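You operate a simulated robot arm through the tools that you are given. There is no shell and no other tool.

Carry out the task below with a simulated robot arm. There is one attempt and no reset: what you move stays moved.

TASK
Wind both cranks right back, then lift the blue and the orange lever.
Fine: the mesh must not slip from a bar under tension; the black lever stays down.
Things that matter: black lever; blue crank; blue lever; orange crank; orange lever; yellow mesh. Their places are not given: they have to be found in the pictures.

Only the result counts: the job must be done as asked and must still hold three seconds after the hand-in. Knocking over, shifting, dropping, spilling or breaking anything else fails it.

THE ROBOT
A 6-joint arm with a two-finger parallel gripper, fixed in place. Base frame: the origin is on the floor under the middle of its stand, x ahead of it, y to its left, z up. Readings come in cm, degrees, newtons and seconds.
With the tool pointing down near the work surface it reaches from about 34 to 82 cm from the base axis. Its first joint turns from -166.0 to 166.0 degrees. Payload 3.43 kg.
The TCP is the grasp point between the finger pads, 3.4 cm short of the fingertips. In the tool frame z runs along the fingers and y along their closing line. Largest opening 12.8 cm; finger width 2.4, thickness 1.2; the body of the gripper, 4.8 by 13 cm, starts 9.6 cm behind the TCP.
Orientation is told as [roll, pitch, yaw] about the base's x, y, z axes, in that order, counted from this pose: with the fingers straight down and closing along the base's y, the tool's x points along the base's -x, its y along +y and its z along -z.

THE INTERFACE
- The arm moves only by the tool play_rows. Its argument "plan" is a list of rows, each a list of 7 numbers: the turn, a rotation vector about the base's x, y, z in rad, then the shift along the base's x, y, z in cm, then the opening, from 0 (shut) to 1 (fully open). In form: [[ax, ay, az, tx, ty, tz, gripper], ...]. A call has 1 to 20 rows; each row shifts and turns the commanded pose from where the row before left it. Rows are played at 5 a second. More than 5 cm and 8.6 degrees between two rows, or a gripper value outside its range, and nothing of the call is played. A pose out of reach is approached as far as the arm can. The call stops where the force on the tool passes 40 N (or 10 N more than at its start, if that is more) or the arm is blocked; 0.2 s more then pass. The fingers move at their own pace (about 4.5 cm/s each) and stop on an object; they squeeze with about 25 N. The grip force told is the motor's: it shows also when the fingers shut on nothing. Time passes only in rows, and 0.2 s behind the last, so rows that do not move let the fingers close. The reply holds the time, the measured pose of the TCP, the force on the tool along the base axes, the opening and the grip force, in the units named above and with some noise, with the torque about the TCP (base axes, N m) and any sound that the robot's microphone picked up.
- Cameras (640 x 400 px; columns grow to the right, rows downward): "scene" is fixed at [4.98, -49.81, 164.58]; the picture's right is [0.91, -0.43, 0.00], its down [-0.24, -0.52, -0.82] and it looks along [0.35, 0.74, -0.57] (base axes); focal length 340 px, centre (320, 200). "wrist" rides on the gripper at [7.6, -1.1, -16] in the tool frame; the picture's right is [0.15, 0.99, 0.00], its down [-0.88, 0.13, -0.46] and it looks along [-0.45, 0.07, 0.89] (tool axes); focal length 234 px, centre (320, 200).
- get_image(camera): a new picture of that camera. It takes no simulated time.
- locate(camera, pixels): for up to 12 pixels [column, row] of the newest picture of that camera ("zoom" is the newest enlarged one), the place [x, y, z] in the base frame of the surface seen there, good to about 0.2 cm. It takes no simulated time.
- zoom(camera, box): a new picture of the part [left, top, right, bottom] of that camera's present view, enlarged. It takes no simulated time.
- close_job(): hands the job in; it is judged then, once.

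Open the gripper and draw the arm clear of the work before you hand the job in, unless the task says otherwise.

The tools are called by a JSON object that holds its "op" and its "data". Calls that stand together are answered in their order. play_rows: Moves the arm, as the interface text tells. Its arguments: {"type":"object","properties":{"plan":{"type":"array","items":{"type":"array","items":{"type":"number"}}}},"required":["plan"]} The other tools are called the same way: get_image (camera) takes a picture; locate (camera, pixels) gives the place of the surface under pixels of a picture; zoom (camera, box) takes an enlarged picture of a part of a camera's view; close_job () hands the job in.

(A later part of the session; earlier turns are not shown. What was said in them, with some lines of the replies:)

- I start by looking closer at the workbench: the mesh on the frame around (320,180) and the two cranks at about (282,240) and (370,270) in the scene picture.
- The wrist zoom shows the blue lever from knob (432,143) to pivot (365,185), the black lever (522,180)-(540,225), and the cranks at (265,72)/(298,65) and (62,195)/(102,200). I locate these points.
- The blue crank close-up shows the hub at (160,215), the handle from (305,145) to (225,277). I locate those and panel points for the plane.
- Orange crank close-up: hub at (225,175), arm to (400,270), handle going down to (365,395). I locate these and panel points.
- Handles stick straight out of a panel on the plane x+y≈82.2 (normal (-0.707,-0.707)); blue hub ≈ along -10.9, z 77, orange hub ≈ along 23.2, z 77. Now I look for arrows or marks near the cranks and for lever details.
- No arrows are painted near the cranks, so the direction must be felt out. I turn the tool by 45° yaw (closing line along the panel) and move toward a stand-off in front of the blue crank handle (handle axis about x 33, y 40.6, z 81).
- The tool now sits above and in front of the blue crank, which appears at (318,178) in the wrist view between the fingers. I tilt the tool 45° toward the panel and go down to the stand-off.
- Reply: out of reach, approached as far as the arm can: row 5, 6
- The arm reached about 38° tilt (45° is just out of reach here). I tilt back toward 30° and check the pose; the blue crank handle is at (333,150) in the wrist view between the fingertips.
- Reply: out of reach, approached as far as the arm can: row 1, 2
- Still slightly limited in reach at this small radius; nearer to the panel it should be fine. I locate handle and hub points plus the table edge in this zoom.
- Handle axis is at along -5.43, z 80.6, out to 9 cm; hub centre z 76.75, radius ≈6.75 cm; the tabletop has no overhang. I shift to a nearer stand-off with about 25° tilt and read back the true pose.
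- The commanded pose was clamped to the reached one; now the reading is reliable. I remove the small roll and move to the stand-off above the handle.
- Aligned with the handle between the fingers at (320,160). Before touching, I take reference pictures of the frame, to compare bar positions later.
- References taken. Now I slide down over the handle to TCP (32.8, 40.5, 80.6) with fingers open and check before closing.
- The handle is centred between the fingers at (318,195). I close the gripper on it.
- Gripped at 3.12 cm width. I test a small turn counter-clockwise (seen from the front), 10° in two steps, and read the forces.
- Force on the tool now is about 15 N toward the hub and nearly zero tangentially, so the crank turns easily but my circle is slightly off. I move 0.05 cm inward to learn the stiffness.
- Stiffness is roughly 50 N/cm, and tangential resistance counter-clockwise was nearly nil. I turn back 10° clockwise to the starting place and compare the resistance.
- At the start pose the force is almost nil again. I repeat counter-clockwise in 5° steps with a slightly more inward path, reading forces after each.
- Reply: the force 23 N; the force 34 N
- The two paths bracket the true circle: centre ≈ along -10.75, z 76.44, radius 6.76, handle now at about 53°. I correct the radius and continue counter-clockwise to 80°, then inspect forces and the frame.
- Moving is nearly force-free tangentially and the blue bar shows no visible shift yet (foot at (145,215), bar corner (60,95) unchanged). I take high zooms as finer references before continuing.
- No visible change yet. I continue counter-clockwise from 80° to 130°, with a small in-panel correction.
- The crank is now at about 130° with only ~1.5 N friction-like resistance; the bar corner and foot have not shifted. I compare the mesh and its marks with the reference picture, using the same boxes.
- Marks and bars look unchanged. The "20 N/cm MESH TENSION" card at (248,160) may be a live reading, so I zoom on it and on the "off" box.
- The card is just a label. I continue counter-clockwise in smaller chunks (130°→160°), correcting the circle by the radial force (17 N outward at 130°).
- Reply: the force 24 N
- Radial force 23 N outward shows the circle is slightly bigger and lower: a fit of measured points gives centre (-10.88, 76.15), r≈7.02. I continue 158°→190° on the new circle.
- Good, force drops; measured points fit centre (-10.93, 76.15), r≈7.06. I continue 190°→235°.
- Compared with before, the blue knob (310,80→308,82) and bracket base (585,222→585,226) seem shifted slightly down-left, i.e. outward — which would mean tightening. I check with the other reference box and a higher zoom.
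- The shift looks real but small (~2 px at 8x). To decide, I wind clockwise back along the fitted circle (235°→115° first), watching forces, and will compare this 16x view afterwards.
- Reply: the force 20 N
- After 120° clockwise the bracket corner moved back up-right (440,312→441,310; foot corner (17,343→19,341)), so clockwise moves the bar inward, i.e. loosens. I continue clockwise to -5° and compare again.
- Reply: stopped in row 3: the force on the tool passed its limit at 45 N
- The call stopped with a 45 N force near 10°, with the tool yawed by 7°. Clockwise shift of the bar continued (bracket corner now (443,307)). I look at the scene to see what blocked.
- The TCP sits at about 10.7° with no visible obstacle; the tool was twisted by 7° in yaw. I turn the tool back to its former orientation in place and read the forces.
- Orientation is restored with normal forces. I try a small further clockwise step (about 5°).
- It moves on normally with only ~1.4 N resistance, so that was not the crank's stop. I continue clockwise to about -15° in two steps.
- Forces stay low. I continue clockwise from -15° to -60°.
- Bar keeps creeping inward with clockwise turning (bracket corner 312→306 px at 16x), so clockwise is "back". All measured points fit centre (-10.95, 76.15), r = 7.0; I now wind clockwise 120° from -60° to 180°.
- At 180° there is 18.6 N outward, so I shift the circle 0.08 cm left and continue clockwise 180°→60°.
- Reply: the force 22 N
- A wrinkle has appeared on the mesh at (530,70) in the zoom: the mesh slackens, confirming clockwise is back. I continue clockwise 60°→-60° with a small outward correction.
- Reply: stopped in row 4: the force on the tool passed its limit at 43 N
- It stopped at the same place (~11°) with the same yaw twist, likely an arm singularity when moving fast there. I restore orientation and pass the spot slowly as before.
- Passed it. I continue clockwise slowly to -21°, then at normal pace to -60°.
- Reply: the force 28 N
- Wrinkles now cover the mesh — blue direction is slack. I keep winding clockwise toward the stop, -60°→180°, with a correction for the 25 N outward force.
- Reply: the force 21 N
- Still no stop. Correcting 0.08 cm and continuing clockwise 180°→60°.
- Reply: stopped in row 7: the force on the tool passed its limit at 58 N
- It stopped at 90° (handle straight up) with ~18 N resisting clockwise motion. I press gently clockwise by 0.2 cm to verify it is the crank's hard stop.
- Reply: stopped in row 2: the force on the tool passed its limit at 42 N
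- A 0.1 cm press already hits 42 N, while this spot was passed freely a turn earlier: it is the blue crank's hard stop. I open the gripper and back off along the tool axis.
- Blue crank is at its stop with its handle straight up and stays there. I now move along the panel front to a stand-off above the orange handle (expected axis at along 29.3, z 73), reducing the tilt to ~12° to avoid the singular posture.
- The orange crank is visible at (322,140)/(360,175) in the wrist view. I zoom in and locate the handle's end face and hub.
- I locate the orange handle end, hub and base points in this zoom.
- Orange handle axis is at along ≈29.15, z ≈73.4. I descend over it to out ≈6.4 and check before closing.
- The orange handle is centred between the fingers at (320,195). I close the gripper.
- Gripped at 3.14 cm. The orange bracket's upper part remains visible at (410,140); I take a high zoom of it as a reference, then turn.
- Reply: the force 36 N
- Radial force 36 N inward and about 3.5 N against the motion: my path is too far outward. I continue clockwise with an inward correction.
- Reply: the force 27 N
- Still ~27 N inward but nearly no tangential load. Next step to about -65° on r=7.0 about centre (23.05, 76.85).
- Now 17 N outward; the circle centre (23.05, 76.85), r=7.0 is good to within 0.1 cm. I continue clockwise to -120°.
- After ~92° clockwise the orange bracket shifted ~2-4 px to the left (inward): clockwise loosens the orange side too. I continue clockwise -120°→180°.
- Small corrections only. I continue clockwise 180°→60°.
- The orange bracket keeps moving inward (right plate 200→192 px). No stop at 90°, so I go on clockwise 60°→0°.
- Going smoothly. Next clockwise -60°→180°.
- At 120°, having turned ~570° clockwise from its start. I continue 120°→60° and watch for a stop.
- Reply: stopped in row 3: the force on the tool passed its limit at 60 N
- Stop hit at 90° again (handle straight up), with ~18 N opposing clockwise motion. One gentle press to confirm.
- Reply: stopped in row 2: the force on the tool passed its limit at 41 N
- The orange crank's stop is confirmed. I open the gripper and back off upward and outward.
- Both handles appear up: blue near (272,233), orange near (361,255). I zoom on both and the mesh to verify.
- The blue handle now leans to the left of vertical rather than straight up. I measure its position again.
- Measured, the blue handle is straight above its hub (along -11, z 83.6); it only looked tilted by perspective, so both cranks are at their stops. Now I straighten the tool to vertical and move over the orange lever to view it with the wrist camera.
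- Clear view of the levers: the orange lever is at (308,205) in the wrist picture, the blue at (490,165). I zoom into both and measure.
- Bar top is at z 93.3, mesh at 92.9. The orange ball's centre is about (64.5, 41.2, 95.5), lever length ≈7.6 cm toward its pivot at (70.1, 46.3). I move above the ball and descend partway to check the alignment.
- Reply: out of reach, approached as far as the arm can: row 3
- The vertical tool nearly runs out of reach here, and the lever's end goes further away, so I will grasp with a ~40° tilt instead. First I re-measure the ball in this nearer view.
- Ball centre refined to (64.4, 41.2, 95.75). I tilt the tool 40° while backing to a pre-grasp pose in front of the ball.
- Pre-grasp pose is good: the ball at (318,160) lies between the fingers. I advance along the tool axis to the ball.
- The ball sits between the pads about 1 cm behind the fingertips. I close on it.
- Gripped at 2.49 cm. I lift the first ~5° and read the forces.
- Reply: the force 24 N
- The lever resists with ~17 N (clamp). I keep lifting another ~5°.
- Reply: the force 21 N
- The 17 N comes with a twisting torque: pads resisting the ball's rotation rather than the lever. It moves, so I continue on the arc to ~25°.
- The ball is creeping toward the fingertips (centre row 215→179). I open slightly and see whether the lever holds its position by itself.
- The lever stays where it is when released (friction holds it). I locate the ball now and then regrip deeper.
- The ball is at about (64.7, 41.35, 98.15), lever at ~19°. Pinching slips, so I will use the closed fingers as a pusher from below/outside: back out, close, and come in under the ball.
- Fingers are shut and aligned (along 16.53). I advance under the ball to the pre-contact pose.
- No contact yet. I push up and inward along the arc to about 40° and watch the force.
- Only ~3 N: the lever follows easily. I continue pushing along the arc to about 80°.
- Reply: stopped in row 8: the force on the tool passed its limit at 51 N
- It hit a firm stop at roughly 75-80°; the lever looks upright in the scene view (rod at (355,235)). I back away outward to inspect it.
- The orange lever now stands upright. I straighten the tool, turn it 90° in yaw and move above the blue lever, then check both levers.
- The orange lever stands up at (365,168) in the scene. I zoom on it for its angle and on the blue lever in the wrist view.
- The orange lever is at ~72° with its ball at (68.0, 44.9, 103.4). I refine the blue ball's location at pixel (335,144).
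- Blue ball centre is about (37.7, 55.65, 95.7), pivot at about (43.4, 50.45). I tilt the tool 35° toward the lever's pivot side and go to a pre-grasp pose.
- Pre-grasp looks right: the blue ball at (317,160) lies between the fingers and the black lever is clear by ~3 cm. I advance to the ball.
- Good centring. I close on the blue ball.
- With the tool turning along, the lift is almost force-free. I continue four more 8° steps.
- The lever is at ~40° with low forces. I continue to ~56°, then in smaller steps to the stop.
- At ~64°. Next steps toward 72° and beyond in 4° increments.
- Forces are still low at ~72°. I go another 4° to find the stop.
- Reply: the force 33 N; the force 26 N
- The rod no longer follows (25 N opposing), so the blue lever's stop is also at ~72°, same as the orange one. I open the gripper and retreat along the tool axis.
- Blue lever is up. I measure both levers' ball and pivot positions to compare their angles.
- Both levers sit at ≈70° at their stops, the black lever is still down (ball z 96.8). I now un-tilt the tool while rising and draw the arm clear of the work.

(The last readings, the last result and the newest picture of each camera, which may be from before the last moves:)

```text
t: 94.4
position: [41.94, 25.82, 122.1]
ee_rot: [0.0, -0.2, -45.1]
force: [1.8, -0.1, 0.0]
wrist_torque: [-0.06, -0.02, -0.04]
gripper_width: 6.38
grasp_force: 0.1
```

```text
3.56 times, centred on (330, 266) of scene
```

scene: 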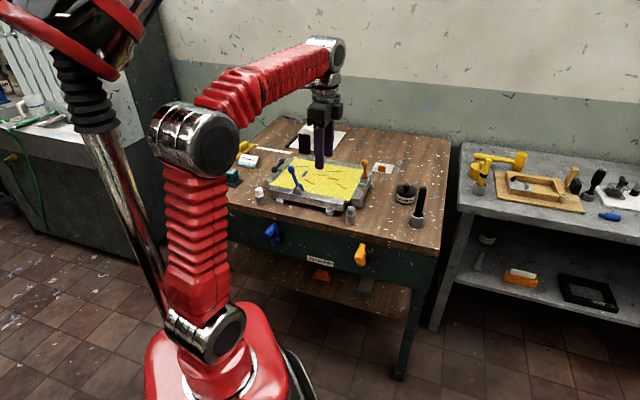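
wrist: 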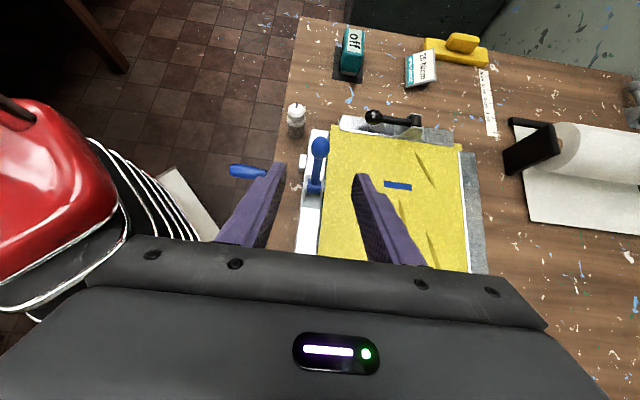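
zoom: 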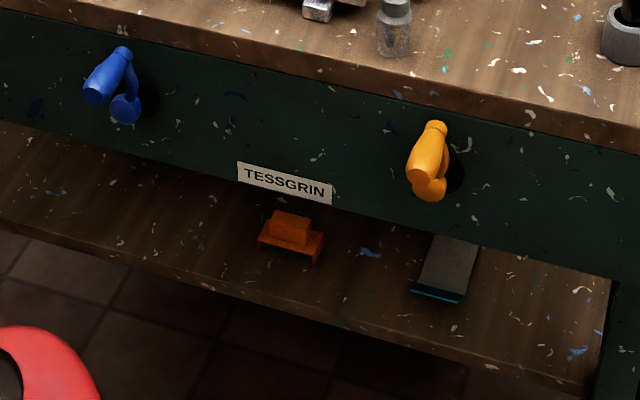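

Both levers stand up, the black lever is down, and nothing else has moved. I check once more that both crank handles are exactly at their stops (straight up).

{"op": "zoom", "data": {"camera": "scene", "box": [250, 215, 310, 253]}}

{"op": "locate", "data": {"camera": "zoom", "pixels": [[175, 230], [262, 92], [290, 190], [270, 275], [225, 165]]}}

{"op": "zoom", "data": {"camera": "scene", "box": [335, 230, 395, 268]}}

{"op": "locate", "data": {"camera": "zoom", "pixels": [[242, 310], [297, 155], [320, 240], [275, 350], [265, 230]]}}

```text
10.53 times, centred on (280, 234) of scene
```

zoom: 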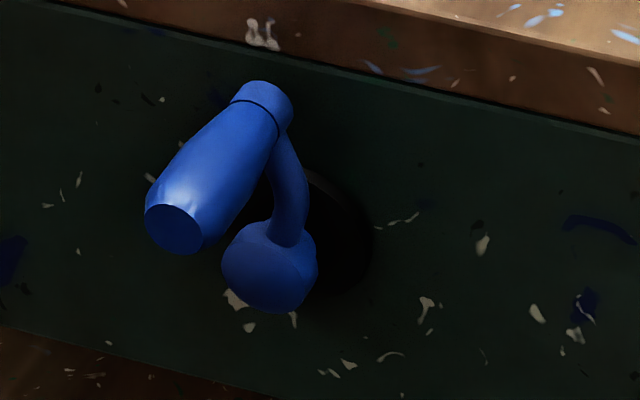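

```text
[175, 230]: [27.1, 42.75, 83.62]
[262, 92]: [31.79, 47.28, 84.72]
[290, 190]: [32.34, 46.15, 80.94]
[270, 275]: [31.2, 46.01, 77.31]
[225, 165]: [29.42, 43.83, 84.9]
```

```text
10.53 times, centred on (365, 249) of scene
```

zoom: 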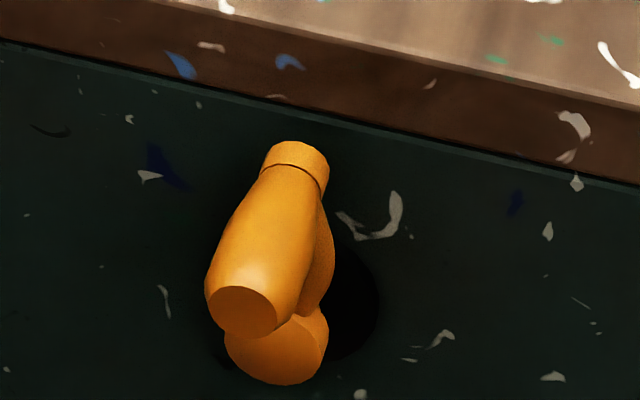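

```text
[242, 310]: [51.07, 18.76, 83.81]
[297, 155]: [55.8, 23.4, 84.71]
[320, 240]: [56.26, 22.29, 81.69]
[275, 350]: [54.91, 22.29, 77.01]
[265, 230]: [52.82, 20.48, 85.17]
```

Both crank handles sit straight above their hubs (blue -11.0 vs hub -10.97; orange 22.9 vs hub 23.0). I open the gripper fully and wait a moment before handing in.

{"op": "play_rows", "data": {"plan": [[0, 0, 0, 0, -1, 1, 1.0], [0, 0, 0, 0, -1, 1, 1.0], [0, 0, 0, 0, -1, 1, 1.0], [0, 0, 0, 0, 0, 0, 1.0], [0, 0, 0, 0, 0, 0, 1.0], [0, 0, 0, 0, 0, 0, 1.0], [0, 0, 0, 0, 0, 0, 1.0], [0, 0, 0, 0, 0, 0, 1.0], [0, 0, 0, 0, 0, 0, 1.0], [0, 0, 0, 0, 0, 0, 1.0]]}}

{"op": "zoom", "data": {"camera": "scene", "box": [230, 130, 430, 260]}}

```text
t: 96.6
position: [41.86, 22.72, 124.95]
ee_rot: [0.0, -0.2, -45.1]
force: [0.1, 0.1, 0.9]
wrist_torque: [-0.01, -0.01, 0.0]
gripper_width: 12.78
grasp_force: 0.0
```

```text
3.08 times, centred on (330, 195) of scene
```

zoom: 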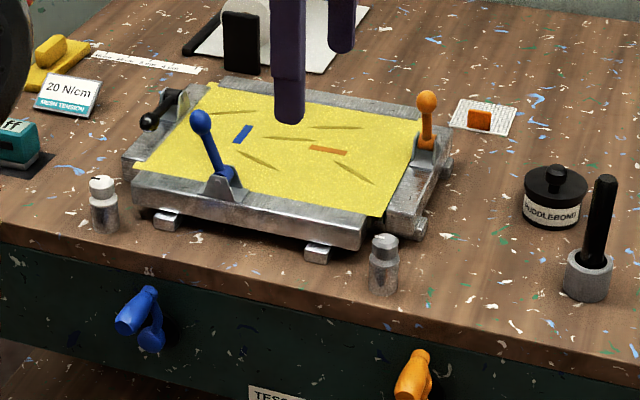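

The final picture shows both cranks at their stops, the blue lever (210,150) and orange lever (427,120) raised, the black lever down, the mesh slack and still in place, and the arm clear. I hand the job in.

{"op": "close_job", "data": {}}

```text
The job is handed in.
```

I wound both cranks right back to their end stops, then lifted the blue and orange levers. The job is handed in, but no verdict came back.

- **Cranks:** clockwise turned out to be "back" for both. Each ended against a hard stop with its handle straight up. While finding the direction I turned the blue crank about 200° the wrong way (tightening) before reversing. The pictures showed no damage from that.
- **Mesh:** it went slack and wrinkled while I was winding the blue crank back. I saw no slipping from any bar, and I only lifted levers after both cranks were at their stops.
- **Levers:** blue and orange both stand at about 70°, where each met a firm stop. The pictures show them holding there on their own. The black lever is still down.
- **Everything else:** nothing else looked moved or knocked over in the final pictures. The gripper is open and the arm is clear of the work.
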